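You operate a simulated robot arm through the tools that you are given. There is no shell and no other tool. Be economical: measure what you need, move in short steps, check, and stop when the job is done.

You are at the controls of a simulated robot arm. One attempt, no reset.

Task
Ease the red pull knob back, unclamp the white panel and put it in the green drawer.
Fine: knob to 0 before a toggle opens; shut the drawer.

It is judged by the outcome, as a careful person would: the job done as asked, and still so three seconds after it is handed in. It fails if anything else is knocked over, pushed out of place, dropped, spilled or broken.

Robot
A 7-joint arm with a three-finger gripper, fixed in place. Base frame: the origin is at the foot of the arm, x ahead of it, y to its left, z up; the work surface is at about z = 86. Readings come in cm, degrees, newtons and seconds.
Its first joint turns from -166.0 to 166.0 degrees. Payload 2.69 kg.
Tool frame: the origin (TCP) lies between the finger pads and is the grasp point; the fingertips stand 3 cm ahead of it; z points along the fingers, y is the line along which they close. Largest opening 12.8 cm; the body of the gripper starts 11.7 cm behind the TCP.
Orientation is that of the tool frame in the base frame, as a unit quaternion [x, y, z, w]. With the fingers straight down and closing along the base's y, the tool's x points along the base's -x, its y along +y and its z along -z.

Tools
- The arm moves only by the tool servo_tool. Its argument "steps" is a list of rows, each a list of 7 numbers: the shift along the tool's x, y, z in cm, then the turn, a rotation vector about the tool's x, y, z in degrees, then the closure, from 0 (fully open) to 1 (shut). In form: [[dx, dy, dz, wx, wy, wz, jaw], ...]. A call has 1 to 12 rows; each row shifts and turns the commanded pose from where the row before left it, along the tool's axes as they then stand. Each row takes 0.2 s and may step no farther than 5 cm and 8.6 degrees from the row before; otherwise, or with a gripper value out of range, the whole call is refused. Where a pose cannot be reached the arm comes as near as it can. A force on the tool above 80 N (or 10 N above the force at the start of the call, whichever is more), or a blocked arm, ends the call early, and 0.2 s more pass. Each finger halts on what it meets, pressing with about 24 N; the grip force reading is that of the motor and also rises with nothing between the fingers. The clock runs only during rows and for 0.2 s after the last one: add rows that do not move to give the fingers time. It gives the time, the measured TCP pose, the force on the tool (base axes), the opening and the grip force at its end, in the units of the frame above (readings bear some noise), with the torque about the TCP (base axes, N m) and any sound that the robot's microphone picked up, and new pictures: "pictures" is both (left out), scene, wrist or none.
- Cameras (640 x 400 px; columns grow to the right, rows downward): "scene" is fixed at [40.11, 48.74, 145.46]; the picture's right is [-0.74, -0.67, 0.00], its down [-0.48, 0.53, -0.70] and it looks along [0.47, -0.52, -0.71] (base axes); focal length 240 px, centre (320, 200). "wrist" rides on the gripper at [5.8, 5.4, -13.1] in the tool frame; the picture's right is [-0.68, 0.74, 0.00], its down [-0.62, -0.57, -0.55] and it looks along [-0.40, -0.37, 0.84] (tool axes); focal length 234 px, centre (320, 200). There is no depth. A picture from a camera that has moved, and an enlarged one, comes with that camera's place and axes in the base frame and with its lens. The place of the scene camera against the robot may be out by one fixed shift of up to 1.8 cm in any direction.
- slide_trunk(by): slides the trunk up (or, below 0, down) by that many cm; the arm rides with it, the base frame stays. It gives what a move gives, with no picture.
- close_up(camera, box): a new picture of the part [left, top, right, bottom] of that camera's present view, enlarged. No time passes.
- job_done(): hands the job in; it is judged then, once.

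Work in short steps. Places have to be worked out from the pictures, the camera data and where the tool is seen: move nearer, look again, correct. Check each grasp and each placing, and mend what went wrong. You have 120 turns and 200 pictures in all, those below and enlarged ones among them. Open the gripper and draw the arm clear of the work before you hand the job in, unless the task says otherwise; then end with one line.

The tools are called as a command line: name --pt "numbers of a row" for each row, then --argument value for the rest, lists and objects as JSON in quotes. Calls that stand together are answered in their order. servo_tool: Moves the arm, as the interface text tells. Its arguments: {"type":"object","properties":{"steps":{"type":"array"},"pictures":{"type":"string","enum":["both","scene","wrist","none"]}},"required":["steps"]} The other tools are called the same way: slide_trunk (by) slides the trunk up or down; close_up (camera, box) takes an enlarged picture of a part of a camera's view; job_done () hands the job in.

At the start:

```text
clock: 0.0
eef_pos: [79.64, -10.32, 120.93]
ee_rot: [-0.001, 1.0, 0.0, 0.0]
force: [-0.3, 0.2, 0.2]
wrist_torque: [-0.01, 0.03, 0.02]
opening: 12.78
finger_force: 0.1
trunk travel left (down, up): [-15.0, 20.0]
```

scene: 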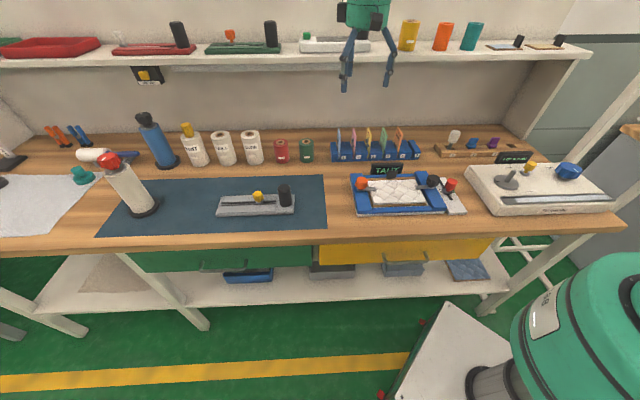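
wrist: 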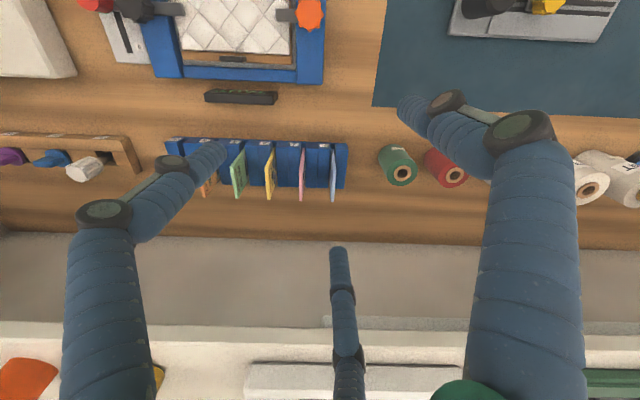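

I start by looking closely at the blue fixture holding the white panel and at the drawers.

close_up --camera "scene" --box '[330, 150, 490, 250]'

close_up --camera "wrist" --box '[60, 0, 360, 187]'

close_up --camera "scene" --box '[100, 200, 520, 300]'

```text
4.00 times, centred on (410, 200) of scene
camera zoom: at [40.11, 48.74, 145.46], right [-0.74, -0.67, 0.0], down [-0.48, 0.53, -0.7], along [0.47, -0.52, -0.71], focal length 960 px, centre (-40, 200)
```

zoom: 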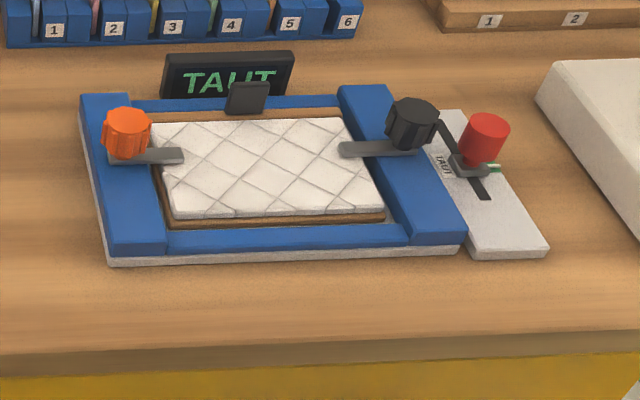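

```text
2.13 times, centred on (210, 94) of wrist
camera zoom: at [73.82, -5.0, 134.06], right [0.68, 0.74, 0.0], down [0.62, -0.57, 0.55], along [0.4, -0.37, -0.84], focal length 500 px, centre (555, 427)
```

zoom: 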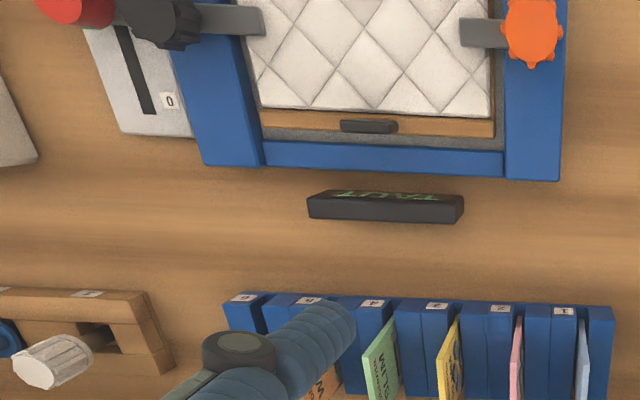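

```text
1.52 times, centred on (310, 250) of scene
camera zoom: at [40.11, 48.74, 145.46], right [-0.74, -0.67, 0.0], down [-0.48, 0.53, -0.7], along [0.47, -0.52, -0.71], focal length 366 px, centre (335, 124)
```

zoom: 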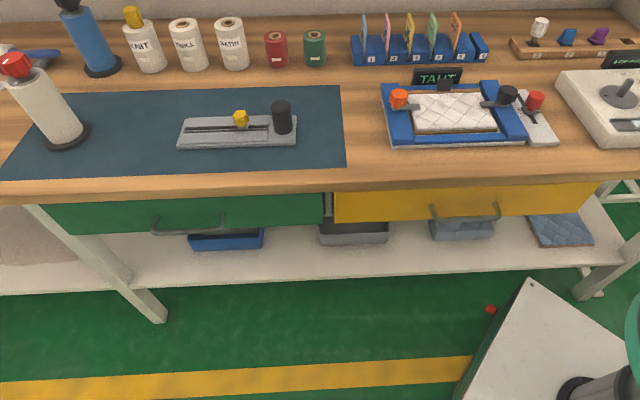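

The white panel sits at about (62,-13) with the red slider on its robot side. I move back from the shelf so the wrist camera looks at the fixture.

servo_tool --pt "3.9 0.97 1.2 0 0 0 0" --pt "3.9 0.97 1.2 0 0 0 0" --pt "3.9 0.97 1.2 0 0 0 0" --pt "3.9 0.97 1.2 0 0 0 0" --pt "3.9 0.97 1.2 0 0 0 0" --pt "3.9 0.97 1.2 0 0 0 0" --pt "3.9 0.97 1.2 0 0 0 0" --pictures "both"

```text
clock: 1.6
eef_pos: [52.23, -3.71, 112.47]
ee_rot: [0.0, 1.0, 0.0, 0.0]
force: [1.2, -0.6, 0.0]
wrist_torque: [-0.04, 0.07, -0.01]
opening: 12.76
finger_force: 0.1
trunk travel left (down, up): [-15.0, 20.0]
camera wrist: at [46.45, 1.69, 125.61], right [0.68, 0.74, 0.0], down [0.62, -0.57, 0.55], along [0.4, -0.37, -0.84], focal length 234 px, centre (320, 200)
```

scene: 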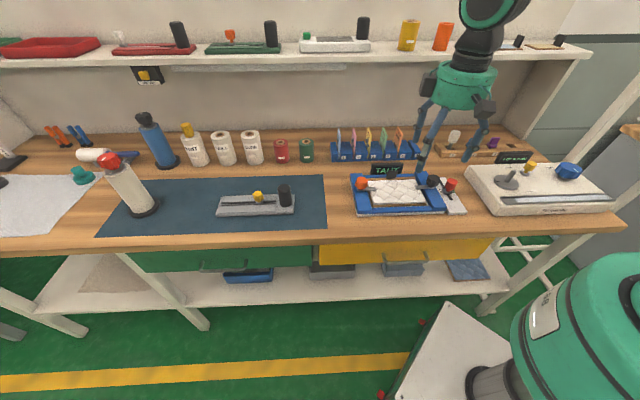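
wrist: 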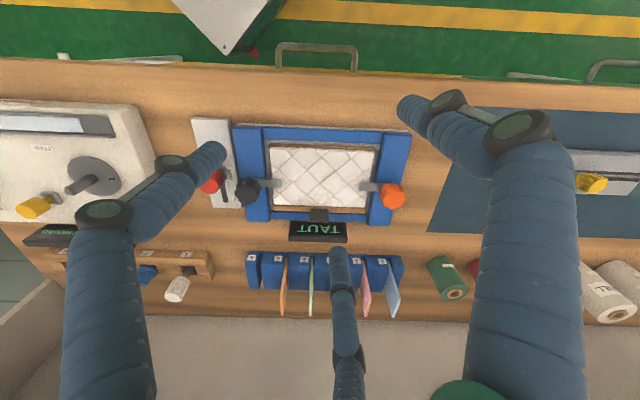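

close_up --camera "wrist" --box '[180, 100, 420, 250]'

close_up --camera "scene" --box '[420, 170, 484, 210]'

```text
2.67 times, centred on (300, 175) of wrist
camera zoom: at [46.45, 1.69, 125.61], right [0.68, 0.74, 0.0], down [0.62, -0.57, 0.55], along [0.4, -0.37, -0.84], focal length 624 px, centre (373, 267)
```

zoom: 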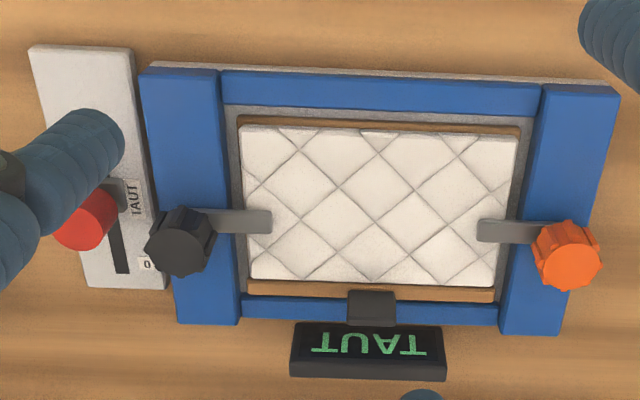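

```text
10.00 times, centred on (452, 190) of scene
camera zoom: at [40.11, 48.74, 145.46], right [-0.74, -0.67, 0.0], down [-0.48, 0.53, -0.7], along [0.47, -0.52, -0.71], focal length 2399 px, centre (-1000, 300)
```

zoom: 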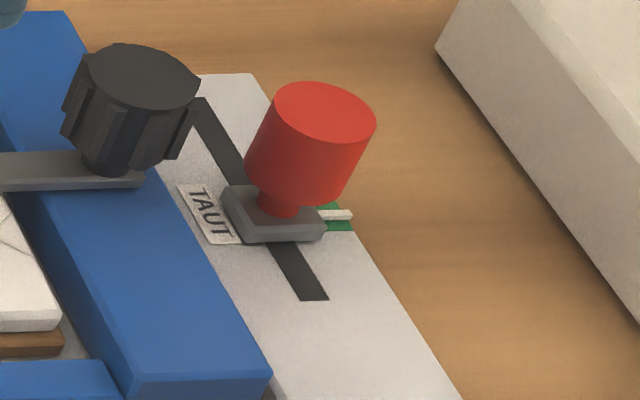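

The slider's 0 is at the wall end of its slot; the knob now sits at TAUT. I turn the tool 45° so that the fingers close along the slot.

servo_tool --pt "0 0 0 0 0 -7.5 0" --pt "0 0 0 0 0 -7.5 0" --pt "0 0 0 0 0 -7.5 0" --pt "0 0 0 0 0 -7.5 0" --pt "0 0 0 0 0 -7.5 0" --pt "0 0 0 0 0 -7.5 0" --pictures "wrist"

```text
clock: 3.0
eef_pos: [52.22, -3.54, 112.54]
ee_rot: [-0.384, 0.924, 0.0, 0.0]
force: [0.9, 0.4, -0.2]
wrist_torque: [-0.02, 0.02, 0.02]
opening: 12.83
finger_force: 0.1
trunk travel left (down, up): [-15.0, 20.0]
camera wrist: at [44.44, -3.97, 125.65], right [-0.04, 1.0, 0.0], down [0.84, 0.04, 0.55], along [0.55, 0.02, -0.84], focal length 234 px, centre (320, 200)
```

wrist: 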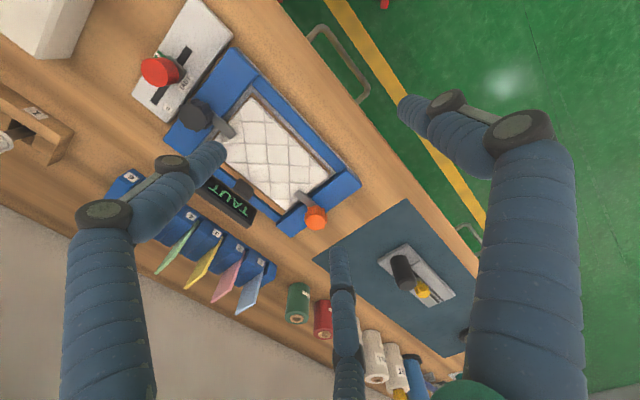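

servo_tool --pt "3.5 -2.3 1.1 0 0 0 0" --pt "3.5 -2.3 1.1 0 0 0 0" --pt "3.5 -2.3 1.1 0 0 0 0" --pt "3.5 -2.3 1.1 0 0 0 0" --pt "3.5 -2.3 1.1 0 0 0 0" --pt "0 0 0 0 0 0 0.3" --pictures "wrist"

close_up --camera "wrist" --box '[220, 40, 460, 190]'

```text
clock: 4.4
eef_pos: [48.14, -23.97, 107.03]
ee_rot: [-0.382, 0.924, -0.001, 0.0]
force: [0.1, -0.3, 0.1]
wrist_torque: [0.11, -0.01, 0.0]
opening: 8.95
finger_force: 0.1
trunk travel left (down, up): [-15.0, 20.0]
camera wrist: at [40.25, -24.38, 120.09], right [-0.04, 1.0, 0.0], down [0.84, 0.04, 0.55], along [0.55, 0.02, -0.84], focal length 234 px, centre (320, 200)
```

wrist: 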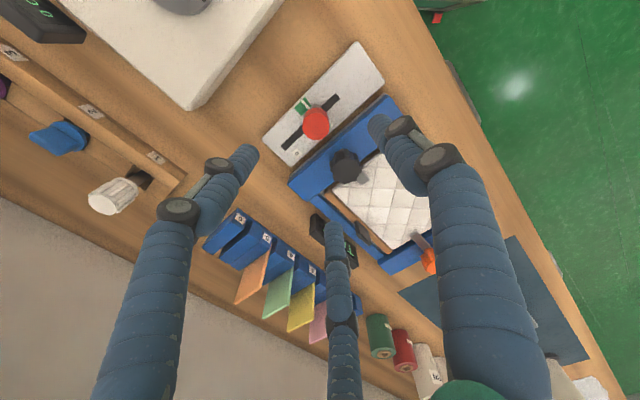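

```text
2.67 times, centred on (340, 115) of wrist
camera zoom: at [40.25, -24.38, 120.09], right [-0.04, 1.0, 0.0], down [0.84, 0.04, 0.55], along [0.55, 0.02, -0.84], focal length 624 px, centre (267, 427)
```

zoom: 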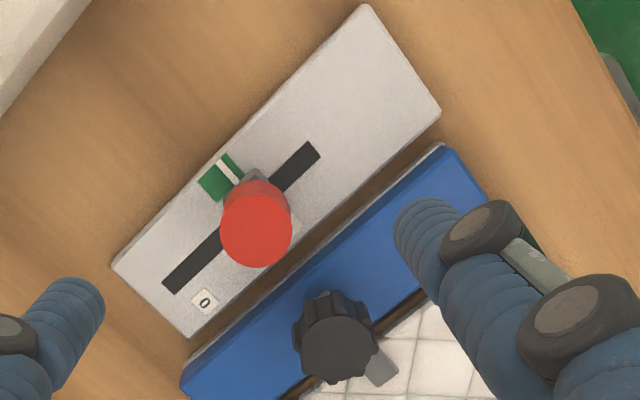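

The gripper seems to show three legs; I check how the fingers look when shut before using them near things.

servo_tool --pt "0 0 0 0 0 0 1" --pt "0 0 0 0 0 0 1" --pt "0 0 0 0 0 0 1" --pt "0 0 0 0 0 0 1" --pictures "both"

close_up --camera "scene" --box '[400, 50, 560, 190]'

```text
clock: 5.4
eef_pos: [48.16, -23.92, 106.93]
ee_rot: [-0.382, 0.924, 0.0, 0.0]
force: [0.3, 0.1, 0.9]
wrist_torque: [0.0, 0.0, 0.05]
opening: 0.25
finger_force: 24.3
trunk travel left (down, up): [-15.0, 20.0]
camera wrist: at [40.25, -24.27, 120.12], right [-0.04, 1.0, 0.0], down [0.84, 0.04, 0.55], along [0.55, 0.02, -0.84], focal length 234 px, centre (320, 200)
```

scene: 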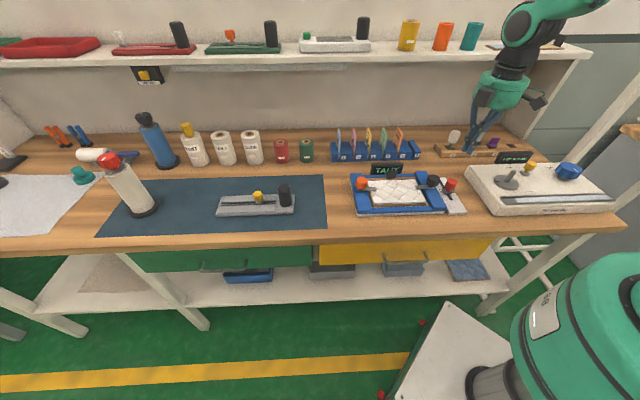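
wrist: 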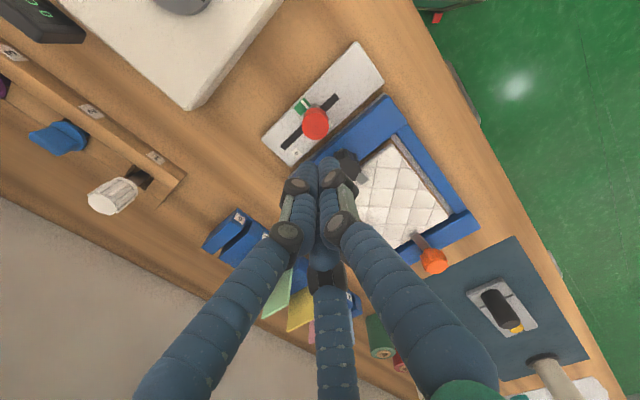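

```text
2.86 times, centred on (480, 120) of scene
camera zoom: at [40.11, 48.74, 145.46], right [-0.74, -0.67, 0.0], down [-0.48, 0.53, -0.7], along [0.47, -0.52, -0.71], focal length 686 px, centre (-137, 429)
```

zoom: 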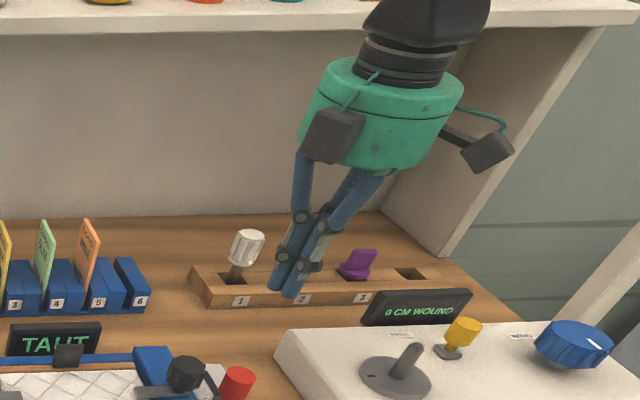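

The visible hand closes three legs to a centre. Red knob: centre about (48.3,-24.6), top z≈91.7; the 0 mark lies about 5.7 cm further toward the wall. I centre over it and come down to just above.

servo_tool --pt "0.38 -0.58 3.0 0 0 0 0.58" --pt "0 0 3.5 0 0 0 0.58" --pt "0 0 4 0 0 0 0.58" --pt "0 0 0 0 0 0 0.58" --pictures "both"

close_up --camera "wrist" --box '[220, 80, 420, 205]'

close_up --camera "scene" --box '[400, 130, 496, 220]'

```text
clock: 6.4
eef_pos: [48.35, -24.61, 96.27]
ee_rot: [-0.383, 0.924, 0.0, 0.0]
force: [-0.6, 0.5, -0.2]
wrist_torque: [-0.01, 0.02, -0.03]
opening: 5.41
finger_force: 0.0
trunk travel left (down, up): [-15.0, 20.0]
camera wrist: at [40.43, -24.95, 109.36], right [-0.04, 1.0, 0.0], down [0.84, 0.04, 0.55], along [0.55, 0.02, -0.84], focal length 234 px, centre (320, 200)
```

scene: 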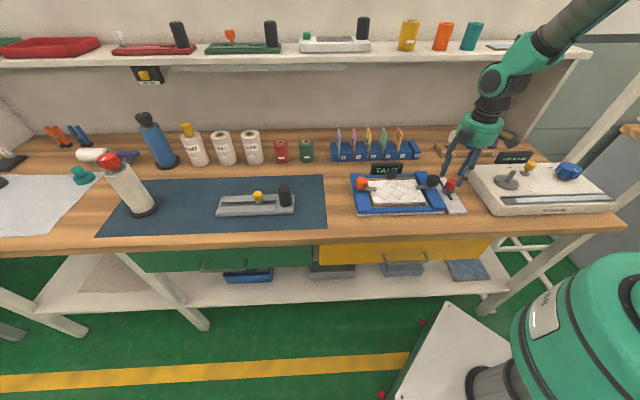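
wrist: 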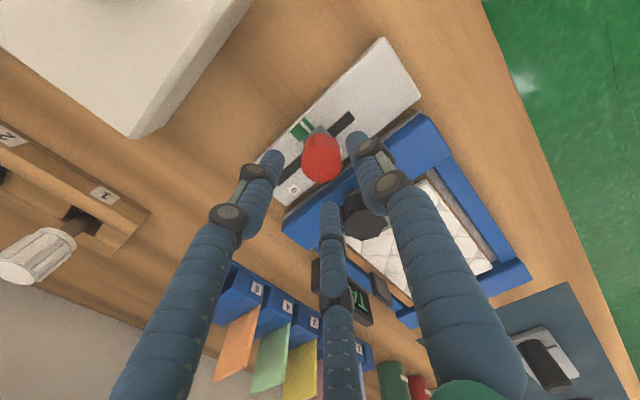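

```text
3.20 times, centred on (320, 142) of wrist
camera zoom: at [40.43, -24.95, 109.36], right [-0.04, 1.0, 0.0], down [0.84, 0.04, 0.55], along [0.55, 0.02, -0.84], focal length 749 px, centre (320, 384)
```

zoom: 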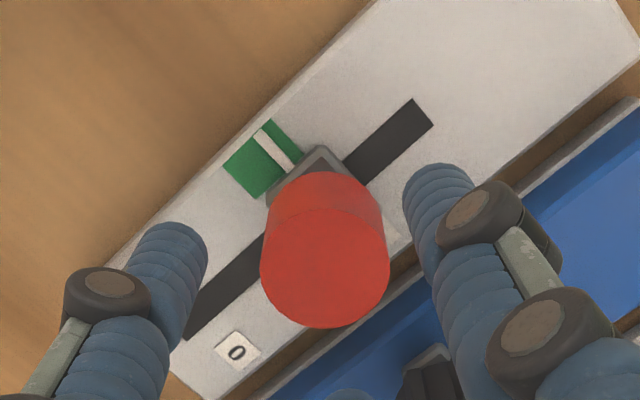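

```text
4.44 times, centred on (448, 175) of scene
camera zoom: at [40.11, 48.74, 145.46], right [-0.74, -0.67, 0.0], down [-0.48, 0.53, -0.7], along [0.47, -0.52, -0.71], focal length 1066 px, centre (-249, 311)
```

zoom: 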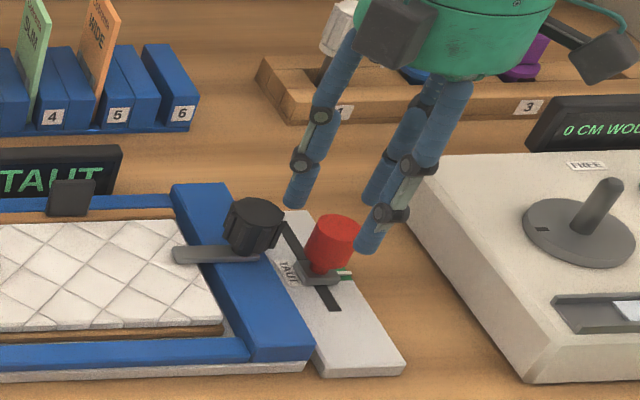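

The hand is well centred over the knob. I lower with a narrower opening to knob height.

servo_tool --pt "0 0 1.4 0 0 0 0.64" --pt "0 0 1.4 0 0 0 0.64" --pt "0 0 1.3 0 0 0 0.64" --pictures "both"

close_up --camera "scene" --box '[400, 130, 496, 220]'

```text
clock: 7.2
eef_pos: [48.25, -24.45, 92.31]
ee_rot: [-0.382, 0.924, 0.0, 0.0]
force: [-0.2, -0.1, 0.5]
wrist_torque: [0.0, 0.04, 0.0]
opening: 4.6
finger_force: 0.0
trunk travel left (down, up): [-15.0, 20.0]
camera wrist: at [40.46, -24.87, 105.41], right [-0.04, 1.0, 0.0], down [0.84, 0.04, 0.55], along [0.55, 0.02, -0.84], focal length 234 px, centre (320, 200)
```

scene: 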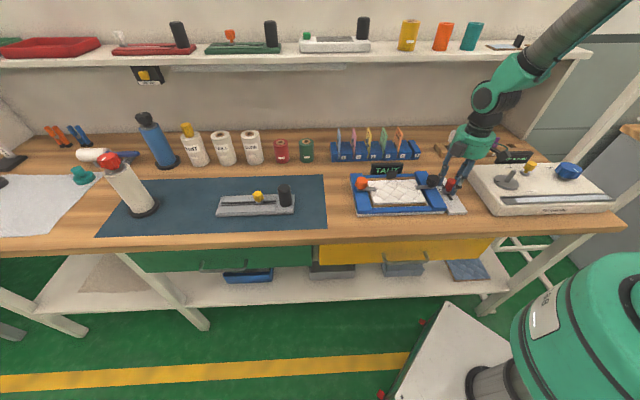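
wrist: 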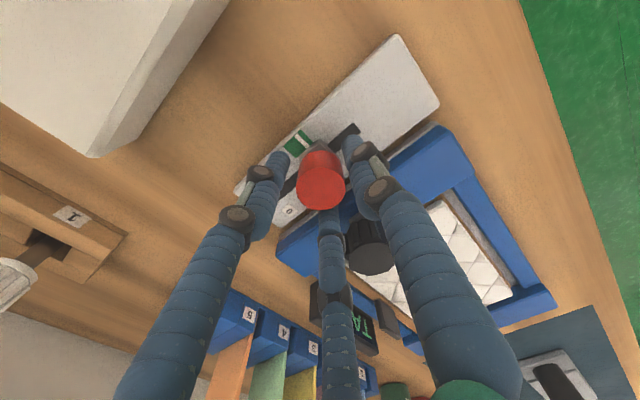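

```text
4.44 times, centred on (448, 175) of scene
camera zoom: at [40.11, 48.74, 145.46], right [-0.74, -0.67, 0.0], down [-0.48, 0.53, -0.7], along [0.47, -0.52, -0.71], focal length 1066 px, centre (-249, 311)
```

zoom: 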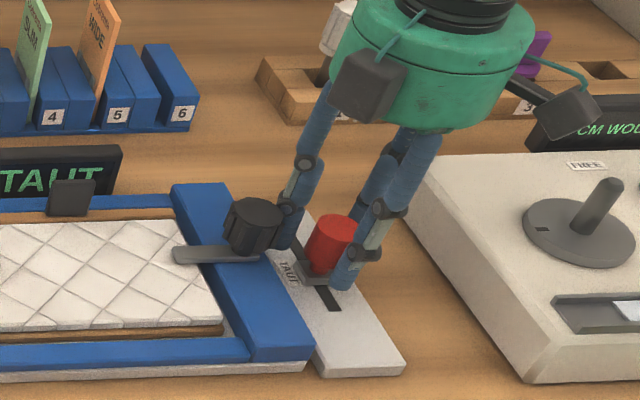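

servo_tool --pt "0 0 0.3 0 0 0 0.72" --pt "0 0 0 0 0 0 0.8" --pt "0 0 0 0 0 0 0.85" --pt "0 0 0 0 0 0 0.85" --pictures "wrist"

close_up --camera "wrist" --box '[220, 80, 420, 205]'

```text
clock: 8.2
eef_pos: [48.3, -24.55, 92.11]
ee_rot: [-0.382, 0.924, 0.001, -0.001]
force: [-12.7, -12.0, -1.2]
wrist_torque: [-0.43, 0.35, 0.11]
opening: 3.08
finger_force: 45.5
trunk travel left (down, up): [-15.0, 20.0]
camera wrist: at [40.38, -24.97, 105.23], right [-0.04, 1.0, 0.0], down [0.84, 0.04, 0.55], along [0.55, 0.02, -0.84], focal length 234 px, centre (320, 200)
```

wrist: 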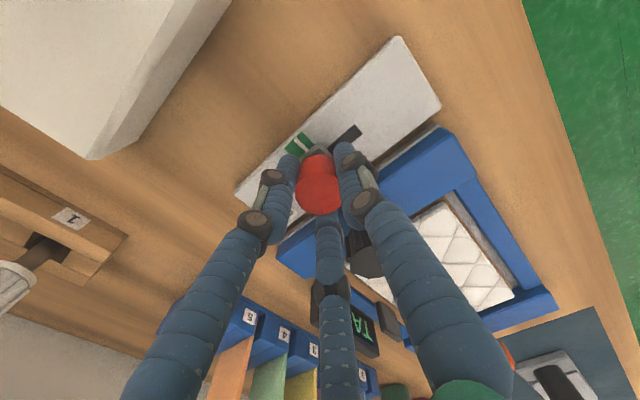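

```text
3.20 times, centred on (320, 142) of wrist
camera zoom: at [40.38, -24.97, 105.23], right [-0.04, 1.0, 0.0], down [0.84, 0.04, 0.55], along [0.55, 0.02, -0.84], focal length 749 px, centre (320, 384)
```

zoom: 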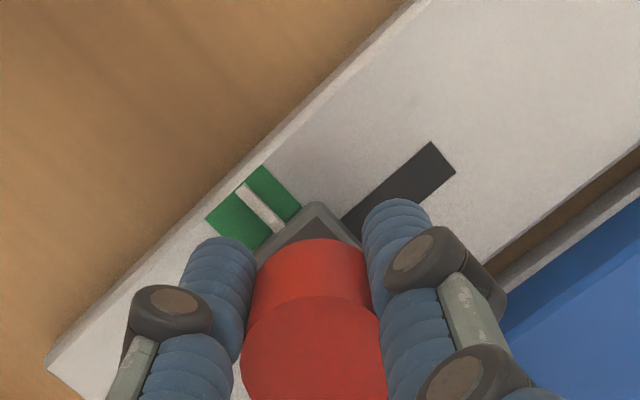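

The knob is gripped (opening 3.08) but there is a 17 N side load along the bench; I shift slightly that way to relieve it.

servo_tool --pt "0.15 0 0 0 0 0 0.8" --pt "0 0 0 0 0 0 0.8" --pictures "none"

```text
clock: 8.8
eef_pos: [48.34, -24.7, 92.12]
ee_rot: [-0.383, 0.924, -0.001, 0.001]
force: [17.5, 18.2, -11.2]
wrist_torque: [0.84, -0.66, 0.11]
opening: 3.03
finger_force: 45.2
trunk travel left (down, up): [-15.0, 20.0]
```

servo_tool --pt "-0.09 0 0 0 0 0 0.8" --pt "0 0 0 0 0 0 0.8" --pt "0 -0.2 0 0 0 0 0.8" --pt "0 -0.2 0 0 0 0 0.8" --pt "0 -0.2 0 0 0 0 0.8" --pt "0 -0.2 0 0 0 0 0.8" --pictures "both"

close_up --camera "wrist" --box '[220, 80, 420, 205]'

```text
clock: 10.2
eef_pos: [48.84, -25.33, 92.17]
ee_rot: [-0.382, 0.924, 0.0, -0.001]
force: [34.0, 36.0, -16.8]
wrist_torque: [0.82, -0.86, 0.18]
opening: 3.05
finger_force: 45.2
trunk travel left (down, up): [-15.0, 20.0]
camera wrist: at [41.01, -25.62, 105.25], right [-0.04, 1.0, 0.0], down [0.84, 0.04, 0.55], along [0.55, 0.02, -0.84], focal length 234 px, centre (320, 200)
```

scene: 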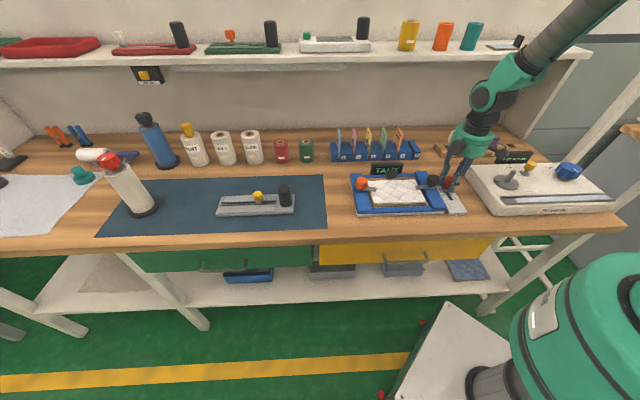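
wrist: 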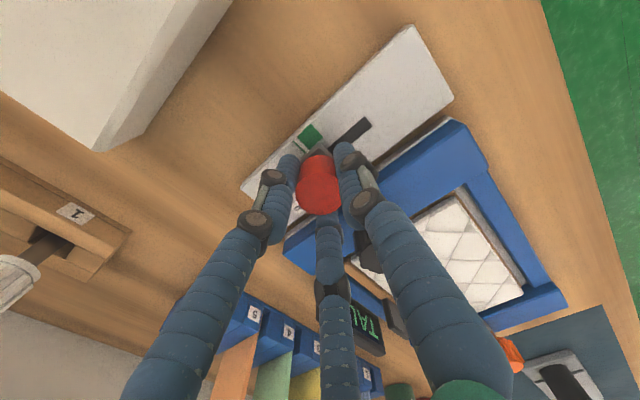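

```text
3.20 times, centred on (320, 142) of wrist
camera zoom: at [41.01, -25.62, 105.25], right [-0.04, 1.0, 0.0], down [0.84, 0.04, 0.55], along [0.55, 0.02, -0.84], focal length 749 px, centre (320, 384)
```

zoom: 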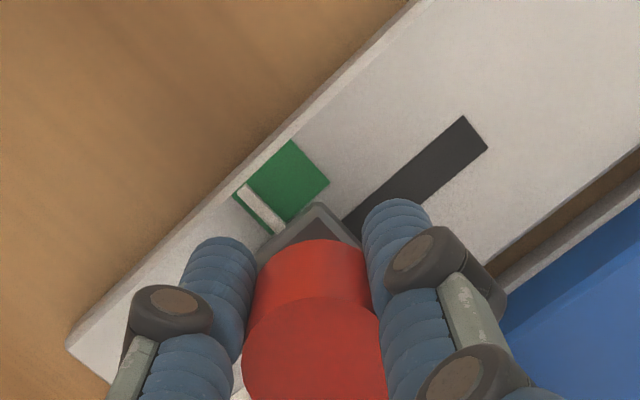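

The knob is sliding well but the side load is +u again; I ease the tool across and read before going on.

servo_tool --pt "-0.12 0 0 0 0 0 0.8" --pt "0 0 0 0 0 0 0.8" --pictures "none"

```text
clock: 10.8
eef_pos: [48.87, -25.28, 92.04]
ee_rot: [-0.383, 0.924, 0.001, -0.001]
force: [22.7, 21.8, -17.4]
wrist_torque: [0.07, -0.48, 0.08]
opening: 3.04
finger_force: 45.2
trunk travel left (down, up): [-15.0, 20.0]
```

servo_tool --pt "-0.15 0 0.05 0 0 0 0.8" --pt "0 -0.2 0 0 0 0 0.8" --pt "0 -0.2 0 0 0 0 0.8" --pt "0 -0.2 0 0 0 0 0.8" --pictures "none"

```text
clock: 11.8
eef_pos: [49.15, -25.55, 92.08]
ee_rot: [-0.383, 0.924, 0.001, 0.001]
force: [-4.9, -3.9, -12.6]
wrist_torque: [-0.04, 0.45, 0.13]
opening: 3.05
finger_force: 45.0
trunk travel left (down, up): [-15.0, 20.0]
```

Loads are low now; continuing slowly towards 0.

servo_tool --pt "0 -0.2 0.02 0 0 0 0.8" --pt "0 -0.2 0.02 0 0 0 0.8" --pt "0 -0.2 0 0 0 0 0.8" --pt "0 -0.2 0 0 0 0 0.8" --pt "0 -0.2 0 0 0 0 0.8" --pt "0 -0.2 0 0 0 0 0.8" --pt "0 -0.2 0 0 0 0 0.8" --pt "0 -0.2 0 0 0 0 0.8" --pt "0 -0.2 0 0 0 0 0.8" --pt "0 -0.2 0 0 0 0 0.8" --pictures "none"

```text
clock: 14.0
eef_pos: [50.56, -26.98, 92.2]
ee_rot: [-0.383, 0.924, 0.0, 0.001]
force: [-15.2, -14.5, 6.7]
wrist_torque: [-0.24, 0.41, 0.15]
opening: 3.02
finger_force: 45.0
trunk travel left (down, up): [-15.0, 20.0]
```

servo_tool --pt "0.08 -0.2 0 0 0 0 0.8" --pt "0 -0.2 0 0 0 0 0.8" --pt "0 -0.2 0 0 0 0 0.8" --pt "0 -0.2 0 0 0 0 0.8" --pt "0 -0.2 0 0 0 0 0.8" --pt "0 -0.2 0 0 0 0 0.8" --pt "0 -0.2 0 0 0 0 0.8" --pictures "both"

close_up --camera "wrist" --box '[220, 80, 420, 205]'

close_up --camera "scene" --box '[350, 150, 478, 230]'

```text
clock: 15.6
eef_pos: [51.76, -28.25, 92.1]
ee_rot: [-0.383, 0.924, -0.002, 0.001]
force: [-7.1, -6.6, 32.2]
wrist_torque: [0.1, 0.5, 0.13]
opening: 3.04
finger_force: 44.8
trunk travel left (down, up): [-15.0, 20.0]
camera wrist: at [43.85, -28.48, 105.21], right [-0.04, 1.0, 0.0], down [0.83, 0.04, 0.55], along [0.55, 0.02, -0.83], focal length 234 px, centre (320, 200)
```

scene: 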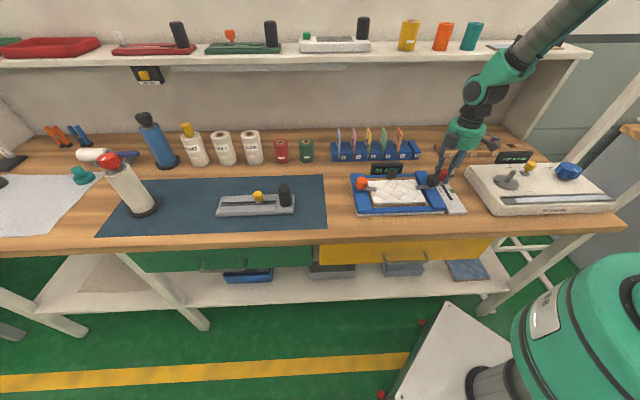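
wrist: 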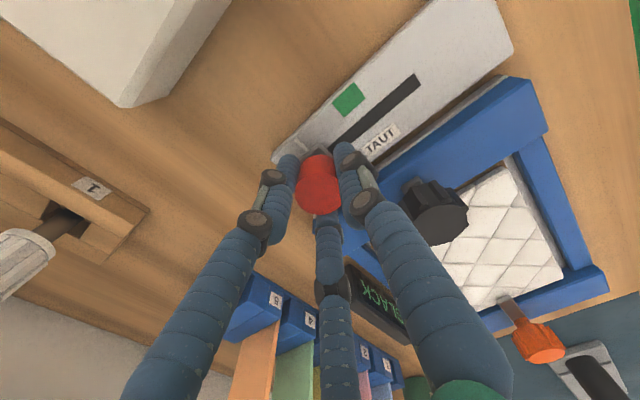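

```text
3.20 times, centred on (320, 142) of wrist
camera zoom: at [43.85, -28.48, 105.21], right [-0.04, 1.0, 0.0], down [0.83, 0.04, 0.55], along [0.55, 0.02, -0.83], focal length 749 px, centre (320, 384)
```

zoom: 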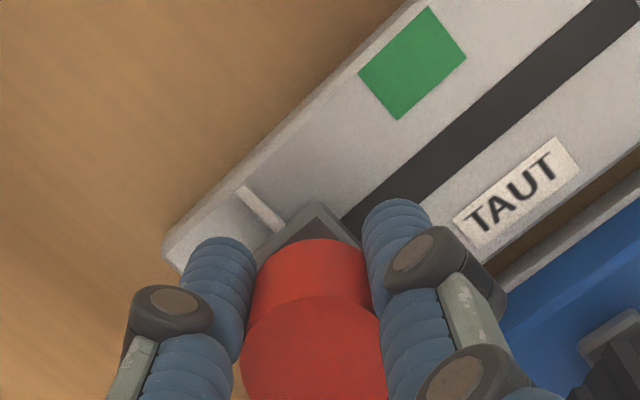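

```text
5.00 times, centred on (414, 190) of scene
camera zoom: at [40.11, 48.74, 145.46], right [-0.74, -0.67, 0.0], down [-0.48, 0.53, -0.7], along [0.47, -0.52, -0.71], focal length 1200 px, centre (-150, 250)
```

zoom: 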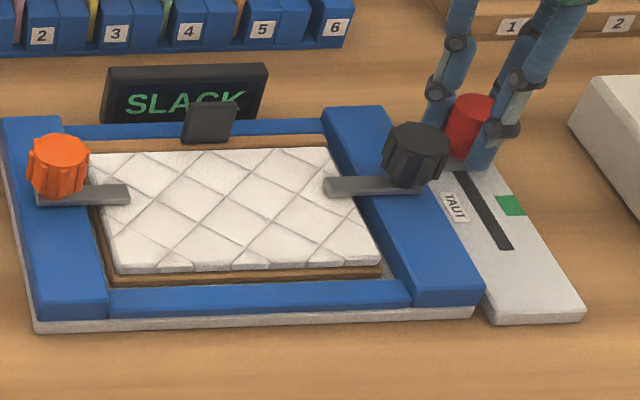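

Sign now reads SLACK; v = 56.6, 0 mark at about 57.2. I go on in tiny steps, watching for the stop.

servo_tool --pt "0.03 -0.15 -0.12 0 0 0 0.8" --pt "0 -0.15 0 0 0 0 0.8" --pt "0 -0.15 0 0 0 0 0.8" --pt "0 -0.1 0 0 0 0 0.8" --pictures "none"

```text
clock: 16.6
eef_pos: [52.0, -28.4, 92.04]
ee_rot: [-0.383, 0.924, 0.0, 0.001]
force: [3.0, 4.8, 11.0]
wrist_torque: [0.34, 0.1, -0.03]
opening: 3.02
finger_force: 45.1
trunk travel left (down, up): [-15.0, 20.0]
```

servo_tool --pt "0 -0.15 0 0 0 0 0.8" --pt "0 -0.15 0 0 0 0 0.8" --pt "0 0 0 0 0 0 0.8" --pictures "wrist"

close_up --camera "wrist" --box '[220, 80, 420, 205]'

```text
clock: 17.4
eef_pos: [52.1, -28.52, 92.11]
ee_rot: [-0.383, 0.924, 0.0, -0.002]
force: [2.3, 21.2, 5.8]
wrist_torque: [0.69, -0.04, 0.15]
opening: 3.05
finger_force: 45.1
trunk travel left (down, up): [-15.0, 20.0]
camera wrist: at [44.31, -28.91, 105.23], right [-0.04, 1.0, 0.0], down [0.84, 0.04, 0.55], along [0.55, 0.02, -0.84], focal length 234 px, centre (320, 200)
```

wrist: 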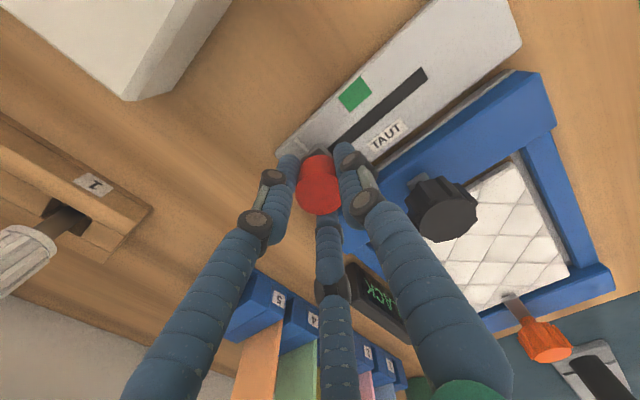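

```text
3.20 times, centred on (320, 142) of wrist
camera zoom: at [44.31, -28.91, 105.23], right [-0.04, 1.0, 0.0], down [0.84, 0.04, 0.55], along [0.55, 0.02, -0.84], focal length 749 px, centre (320, 384)
```

zoom: 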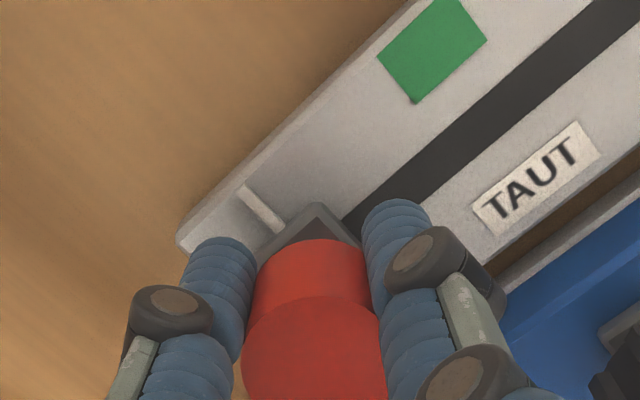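

servo_tool --pt "0 -0.15 0 0 0 0 0.8" --pt "0 0 0 0 0 0 0.8" --pictures "none"

```text
clock: 18.0
eef_pos: [52.14, -28.48, 92.0]
ee_rot: [-0.383, 0.924, 0.001, -0.001]
force: [-1.1, 38.2, 4.0]
wrist_torque: [1.16, 0.04, 0.06]
opening: 3.04
finger_force: 45.3
trunk travel left (down, up): [-15.0, 20.0]
```

The knob has met the stop at 0. I relax the push, open the fingers a little and rise clear to check that it stays.

servo_tool --pt "0 0.2 0 0 0 0 0.8" --pt "0 0 0 0 0 0 0.64" --pt "0 0 0 0 0 0 0.64" --pt "0 0 -2 0 0 0 0.64" --pt "0 0 -4 0 0 0 0.64" --pt "0 0 -4 0 0 0 0.64" --pictures "both"

close_up --camera "wrist" --box '[260, 30, 580, 230]'

close_up --camera "scene" --box '[350, 150, 478, 230]'

```text
clock: 19.4
eef_pos: [52.43, -28.43, 101.98]
ee_rot: [-0.383, 0.924, -0.001, 0.0]
force: [0.8, -0.3, -0.1]
wrist_torque: [-0.01, -0.01, 0.0]
opening: 4.62
finger_force: 0.0
trunk travel left (down, up): [-15.0, 20.0]
camera wrist: at [44.57, -28.84, 115.08], right [-0.04, 1.0, 0.0], down [0.84, 0.04, 0.55], along [0.55, 0.02, -0.84], focal length 234 px, centre (320, 200)
```

scene: 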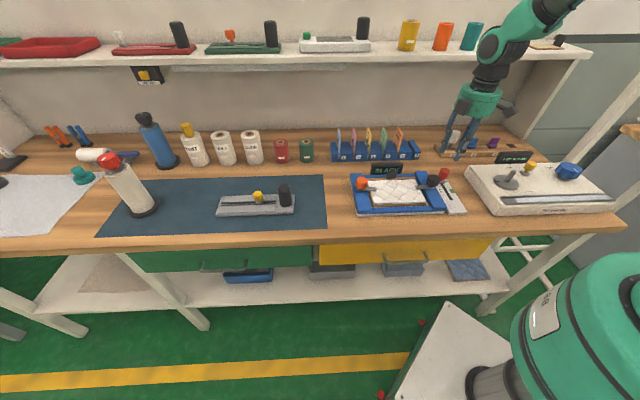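
wrist: 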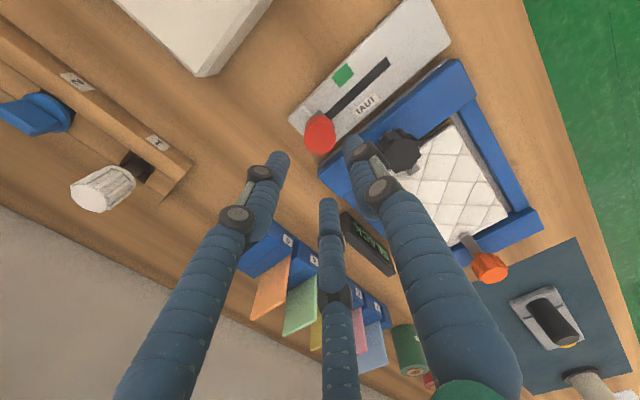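

```text
2.00 times, centred on (420, 130) of wrist
camera zoom: at [44.57, -28.84, 115.08], right [-0.04, 1.0, 0.0], down [0.84, 0.04, 0.55], along [0.55, 0.02, -0.84], focal length 468 px, centre (120, 340)
```

zoom: 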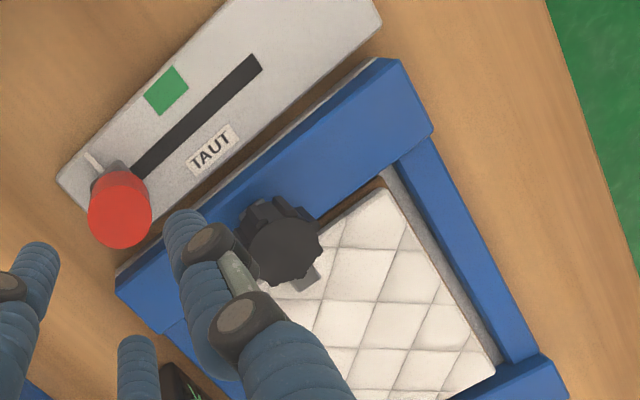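

```text
5.00 times, centred on (414, 190) of scene
camera zoom: at [40.11, 48.74, 145.46], right [-0.74, -0.67, 0.0], down [-0.48, 0.53, -0.7], along [0.47, -0.52, -0.71], focal length 1200 px, centre (-150, 250)
```

zoom: 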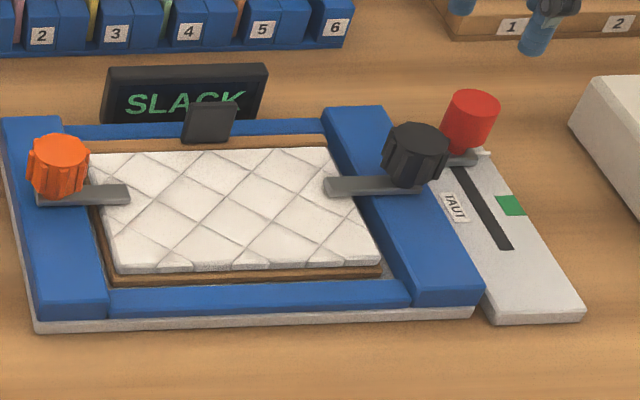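

The knob holds at 0 and the sign reads SLACK. Next the black toggle: fluted head at about (53.1,-20.7), top z≈93.3. I go above it.

servo_tool --pt "-3 2.5 0 0 0 0 0.5" --pt "-2.94 2.49 0 0 0 0 0.5" --pt "0 0 2.5 0 0 0 0.5" --pt "0 0 1.5 0 0 0 0.5" --pictures "both"

close_up --camera "wrist" --box '[220, 80, 420, 205]'

close_up --camera "scene" --box '[390, 140, 486, 220]'

```text
clock: 20.4
eef_pos: [52.86, -20.82, 97.96]
ee_rot: [-0.382, 0.924, 0.0, 0.001]
force: [0.3, 0.0, -0.4]
wrist_torque: [0.04, -0.02, 0.0]
opening: 6.38
finger_force: 0.0
trunk travel left (down, up): [-15.0, 20.0]
camera wrist: at [44.95, -21.13, 111.1], right [-0.04, 1.0, 0.0], down [0.84, 0.04, 0.55], along [0.55, 0.02, -0.84], focal length 234 px, centre (320, 200)
```

scene: 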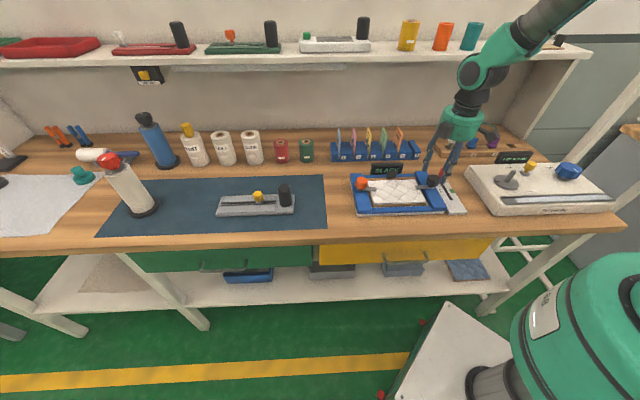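
wrist: 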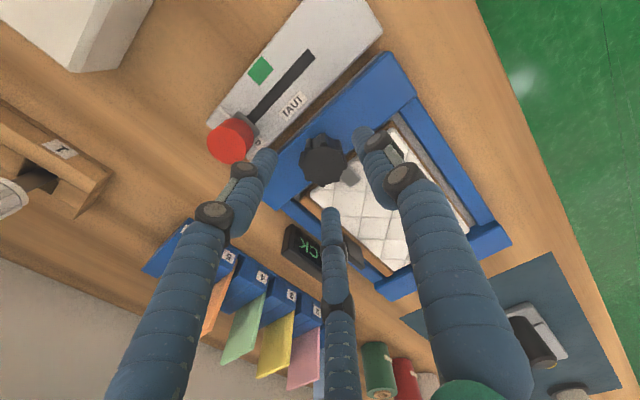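

```text
3.20 times, centred on (320, 142) of wrist
camera zoom: at [44.95, -21.13, 111.1], right [-0.04, 1.0, 0.0], down [0.84, 0.04, 0.55], along [0.55, 0.02, -0.84], focal length 749 px, centre (320, 384)
```

zoom: 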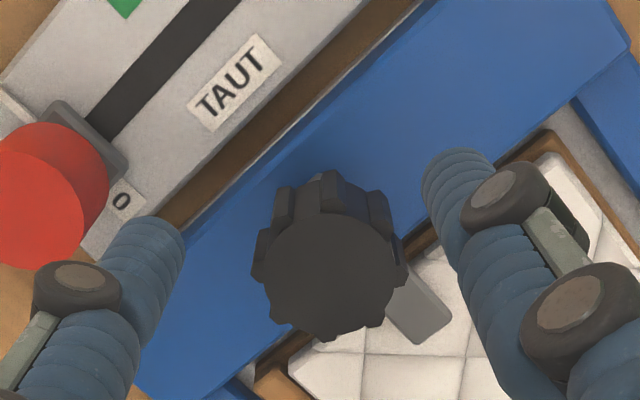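

```text
5.00 times, centred on (438, 180) of scene
camera zoom: at [40.11, 48.74, 145.46], right [-0.74, -0.67, 0.0], down [-0.48, 0.53, -0.7], along [0.47, -0.52, -0.71], focal length 1200 px, centre (-270, 300)
```

zoom: 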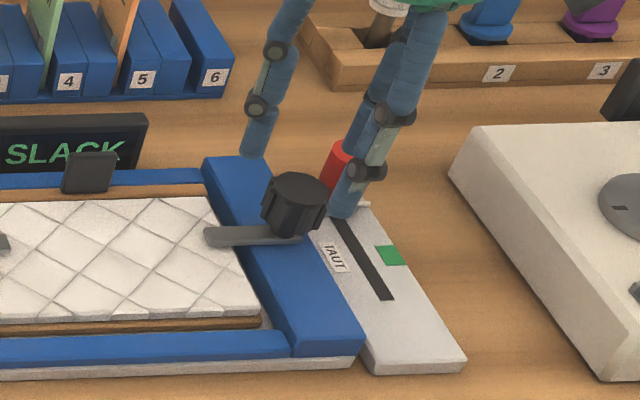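

I trim the centring and lower onto the black knob.

servo_tool --pt "-0.4 0.06 1.4 0 0 0 0.5" --pt "0 0 1.4 0 0 0 0.5" --pt "0 0 1.3 0 0 0 0.5" --pt "0 0 0 0 0 0 0.6" --pt "0 0 0 0 0 0 0.68" --pt "0 0 0 0 0 0 0.76" --pt "0 0 0 0 0 0 0.76" --pictures "both"

close_up --camera "scene" --box '[390, 140, 486, 220]'

```text
clock: 22.0
eef_pos: [52.98, -20.38, 94.02]
ee_rot: [-0.383, 0.924, 0.0, 0.0]
force: [-1.2, -6.2, -2.9]
wrist_torque: [-0.12, 0.0, 0.03]
opening: 3.5
finger_force: 3.2
trunk travel left (down, up): [-15.0, 20.0]
camera wrist: at [45.18, -20.8, 107.15], right [-0.04, 1.0, 0.0], down [0.84, 0.04, 0.55], along [0.55, 0.02, -0.84], focal length 234 px, centre (320, 200)
```

scene: 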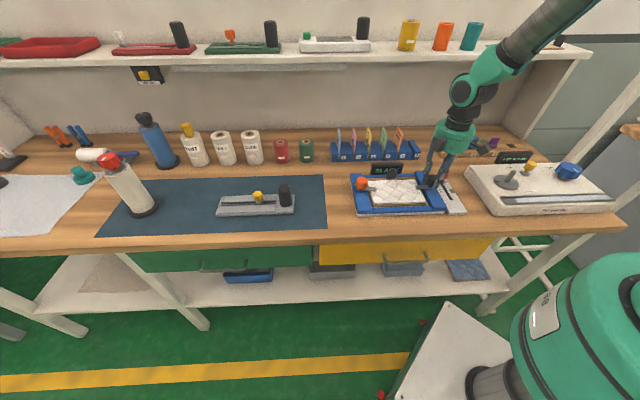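
wrist: 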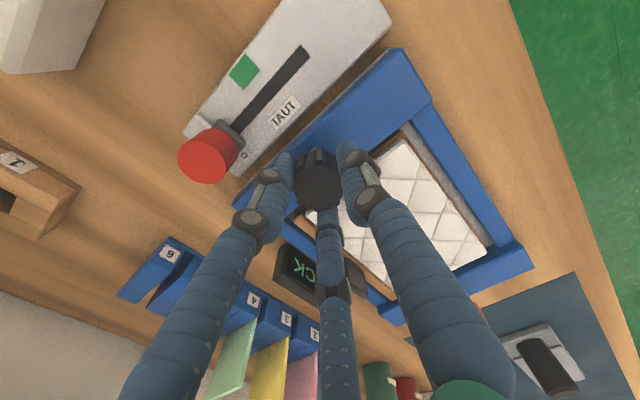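

```text
5.00 times, centred on (438, 180) of scene
camera zoom: at [40.11, 48.74, 145.46], right [-0.74, -0.67, 0.0], down [-0.48, 0.53, -0.7], along [0.47, -0.52, -0.71], focal length 1200 px, centre (-270, 300)
```

zoom: 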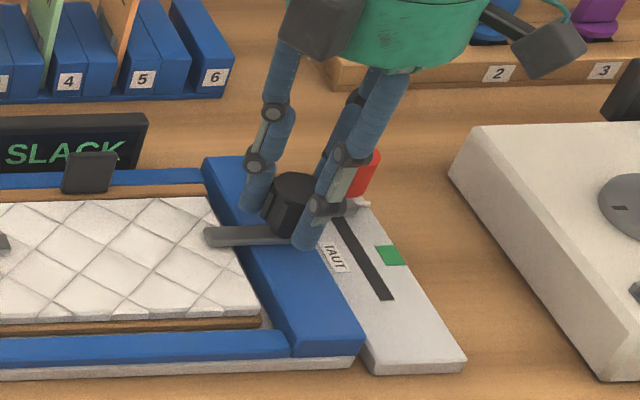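

Light contact at 3.5 cm opening. I tighten and try a small clockwise turn (arm towards the wall), reading the torque.

servo_tool --pt "0 0 0 0 0 0 0.88" --pt "0 0 0 0 0 0 0.88" --pt "0 0 0 0 0 4 0.88" --pt "0 0 0 0 0 4 0.88" --pt "0 0 0 0 0 4 0.88" --pictures "wrist"

close_up --camera "wrist" --box '[220, 80, 420, 205]'

```text
clock: 23.2
eef_pos: [53.09, -20.54, 93.95]
ee_rot: [-0.283, 0.959, 0.001, 0.001]
force: [-10.0, -5.4, -1.7]
wrist_torque: [-0.08, 0.3, 0.41]
opening: 3.35
finger_force: 45.0
trunk travel left (down, up): [-15.0, 20.0]
camera wrist: at [45.31, -19.23, 107.16], right [0.17, 0.99, 0.0], down [0.82, -0.14, 0.55], along [0.54, -0.09, -0.84], focal length 234 px, centre (320, 200)
```

wrist: 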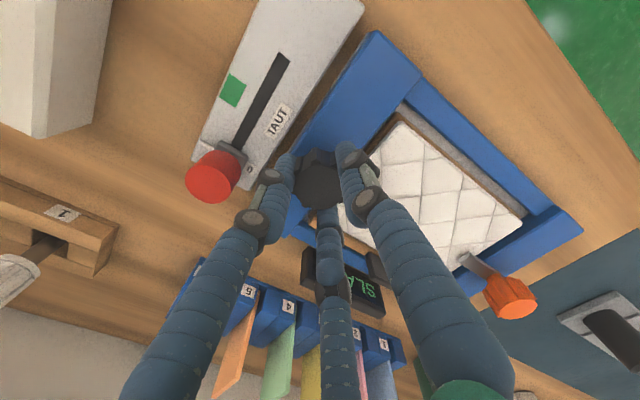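

```text
3.20 times, centred on (320, 142) of wrist
camera zoom: at [45.31, -19.23, 107.16], right [0.17, 0.99, 0.0], down [0.82, -0.14, 0.55], along [0.54, -0.09, -0.84], focal length 749 px, centre (320, 384)
```

zoom: 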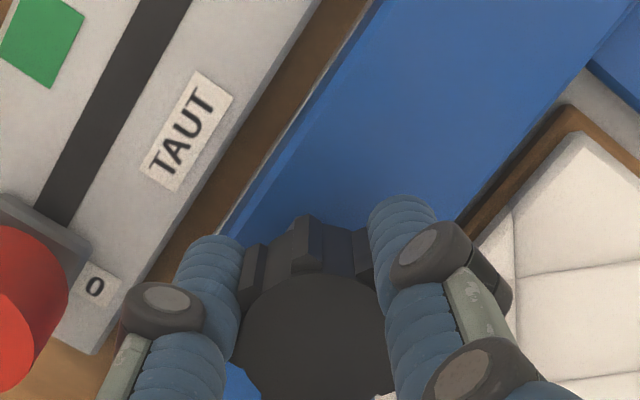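

close_up --camera "scene" --box '[390, 140, 486, 220]'

```text
5.00 times, centred on (438, 180) of scene
camera zoom: at [40.11, 48.74, 145.46], right [-0.74, -0.67, 0.0], down [-0.48, 0.53, -0.7], along [0.47, -0.52, -0.71], focal length 1200 px, centre (-270, 300)
```

zoom: 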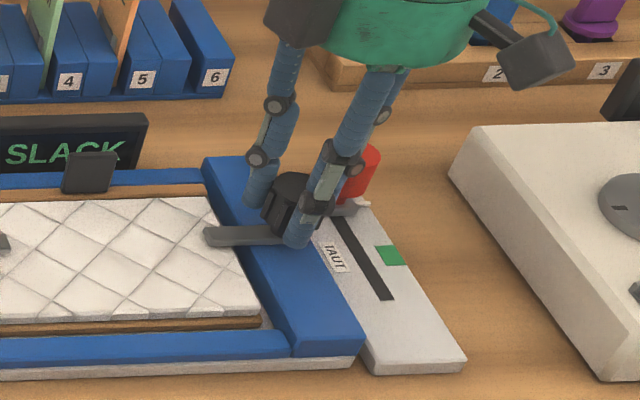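

The arm did not swing and there is resistance (0.41 Nm). I turn the other way.

servo_tool --pt "0 0 0 0 0 -4 0.88" --pt "0 0 0 0 0 -4 0.88" --pt "0 0 0 0 0 -4 0.88" --pt "0 0 0 0 0 -4 0.88" --pt "0 0 0 0 0 -4 0.88" --pt "0 0 0 0 0 -4 0.88" --pictures "none"

close_up --camera "scene" --box '[390, 140, 486, 220]'

```text
clock: 24.6
eef_pos: [53.02, -20.43, 94.0]
ee_rot: [-0.478, 0.878, 0.001, 0.0]
force: [-20.3, 11.8, -6.2]
wrist_torque: [0.33, 0.66, 0.0]
opening: 3.33
finger_force: 45.5
trunk travel left (down, up): [-15.0, 20.0]
```

```text
5.00 times, centred on (438, 180) of scene
camera zoom: at [40.11, 48.74, 145.46], right [-0.74, -0.67, 0.0], down [-0.48, 0.53, -0.7], along [0.47, -0.52, -0.71], focal length 1200 px, centre (-270, 300)
```

zoom: 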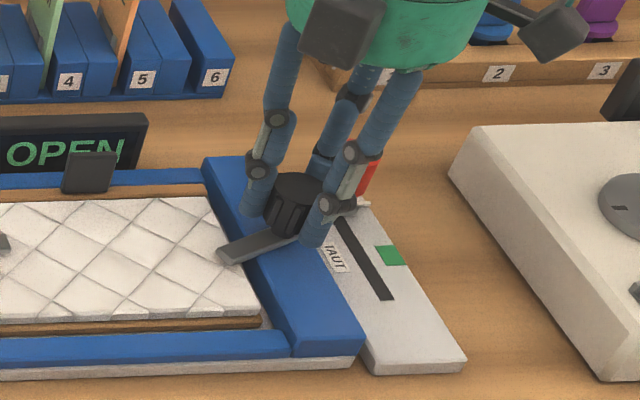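

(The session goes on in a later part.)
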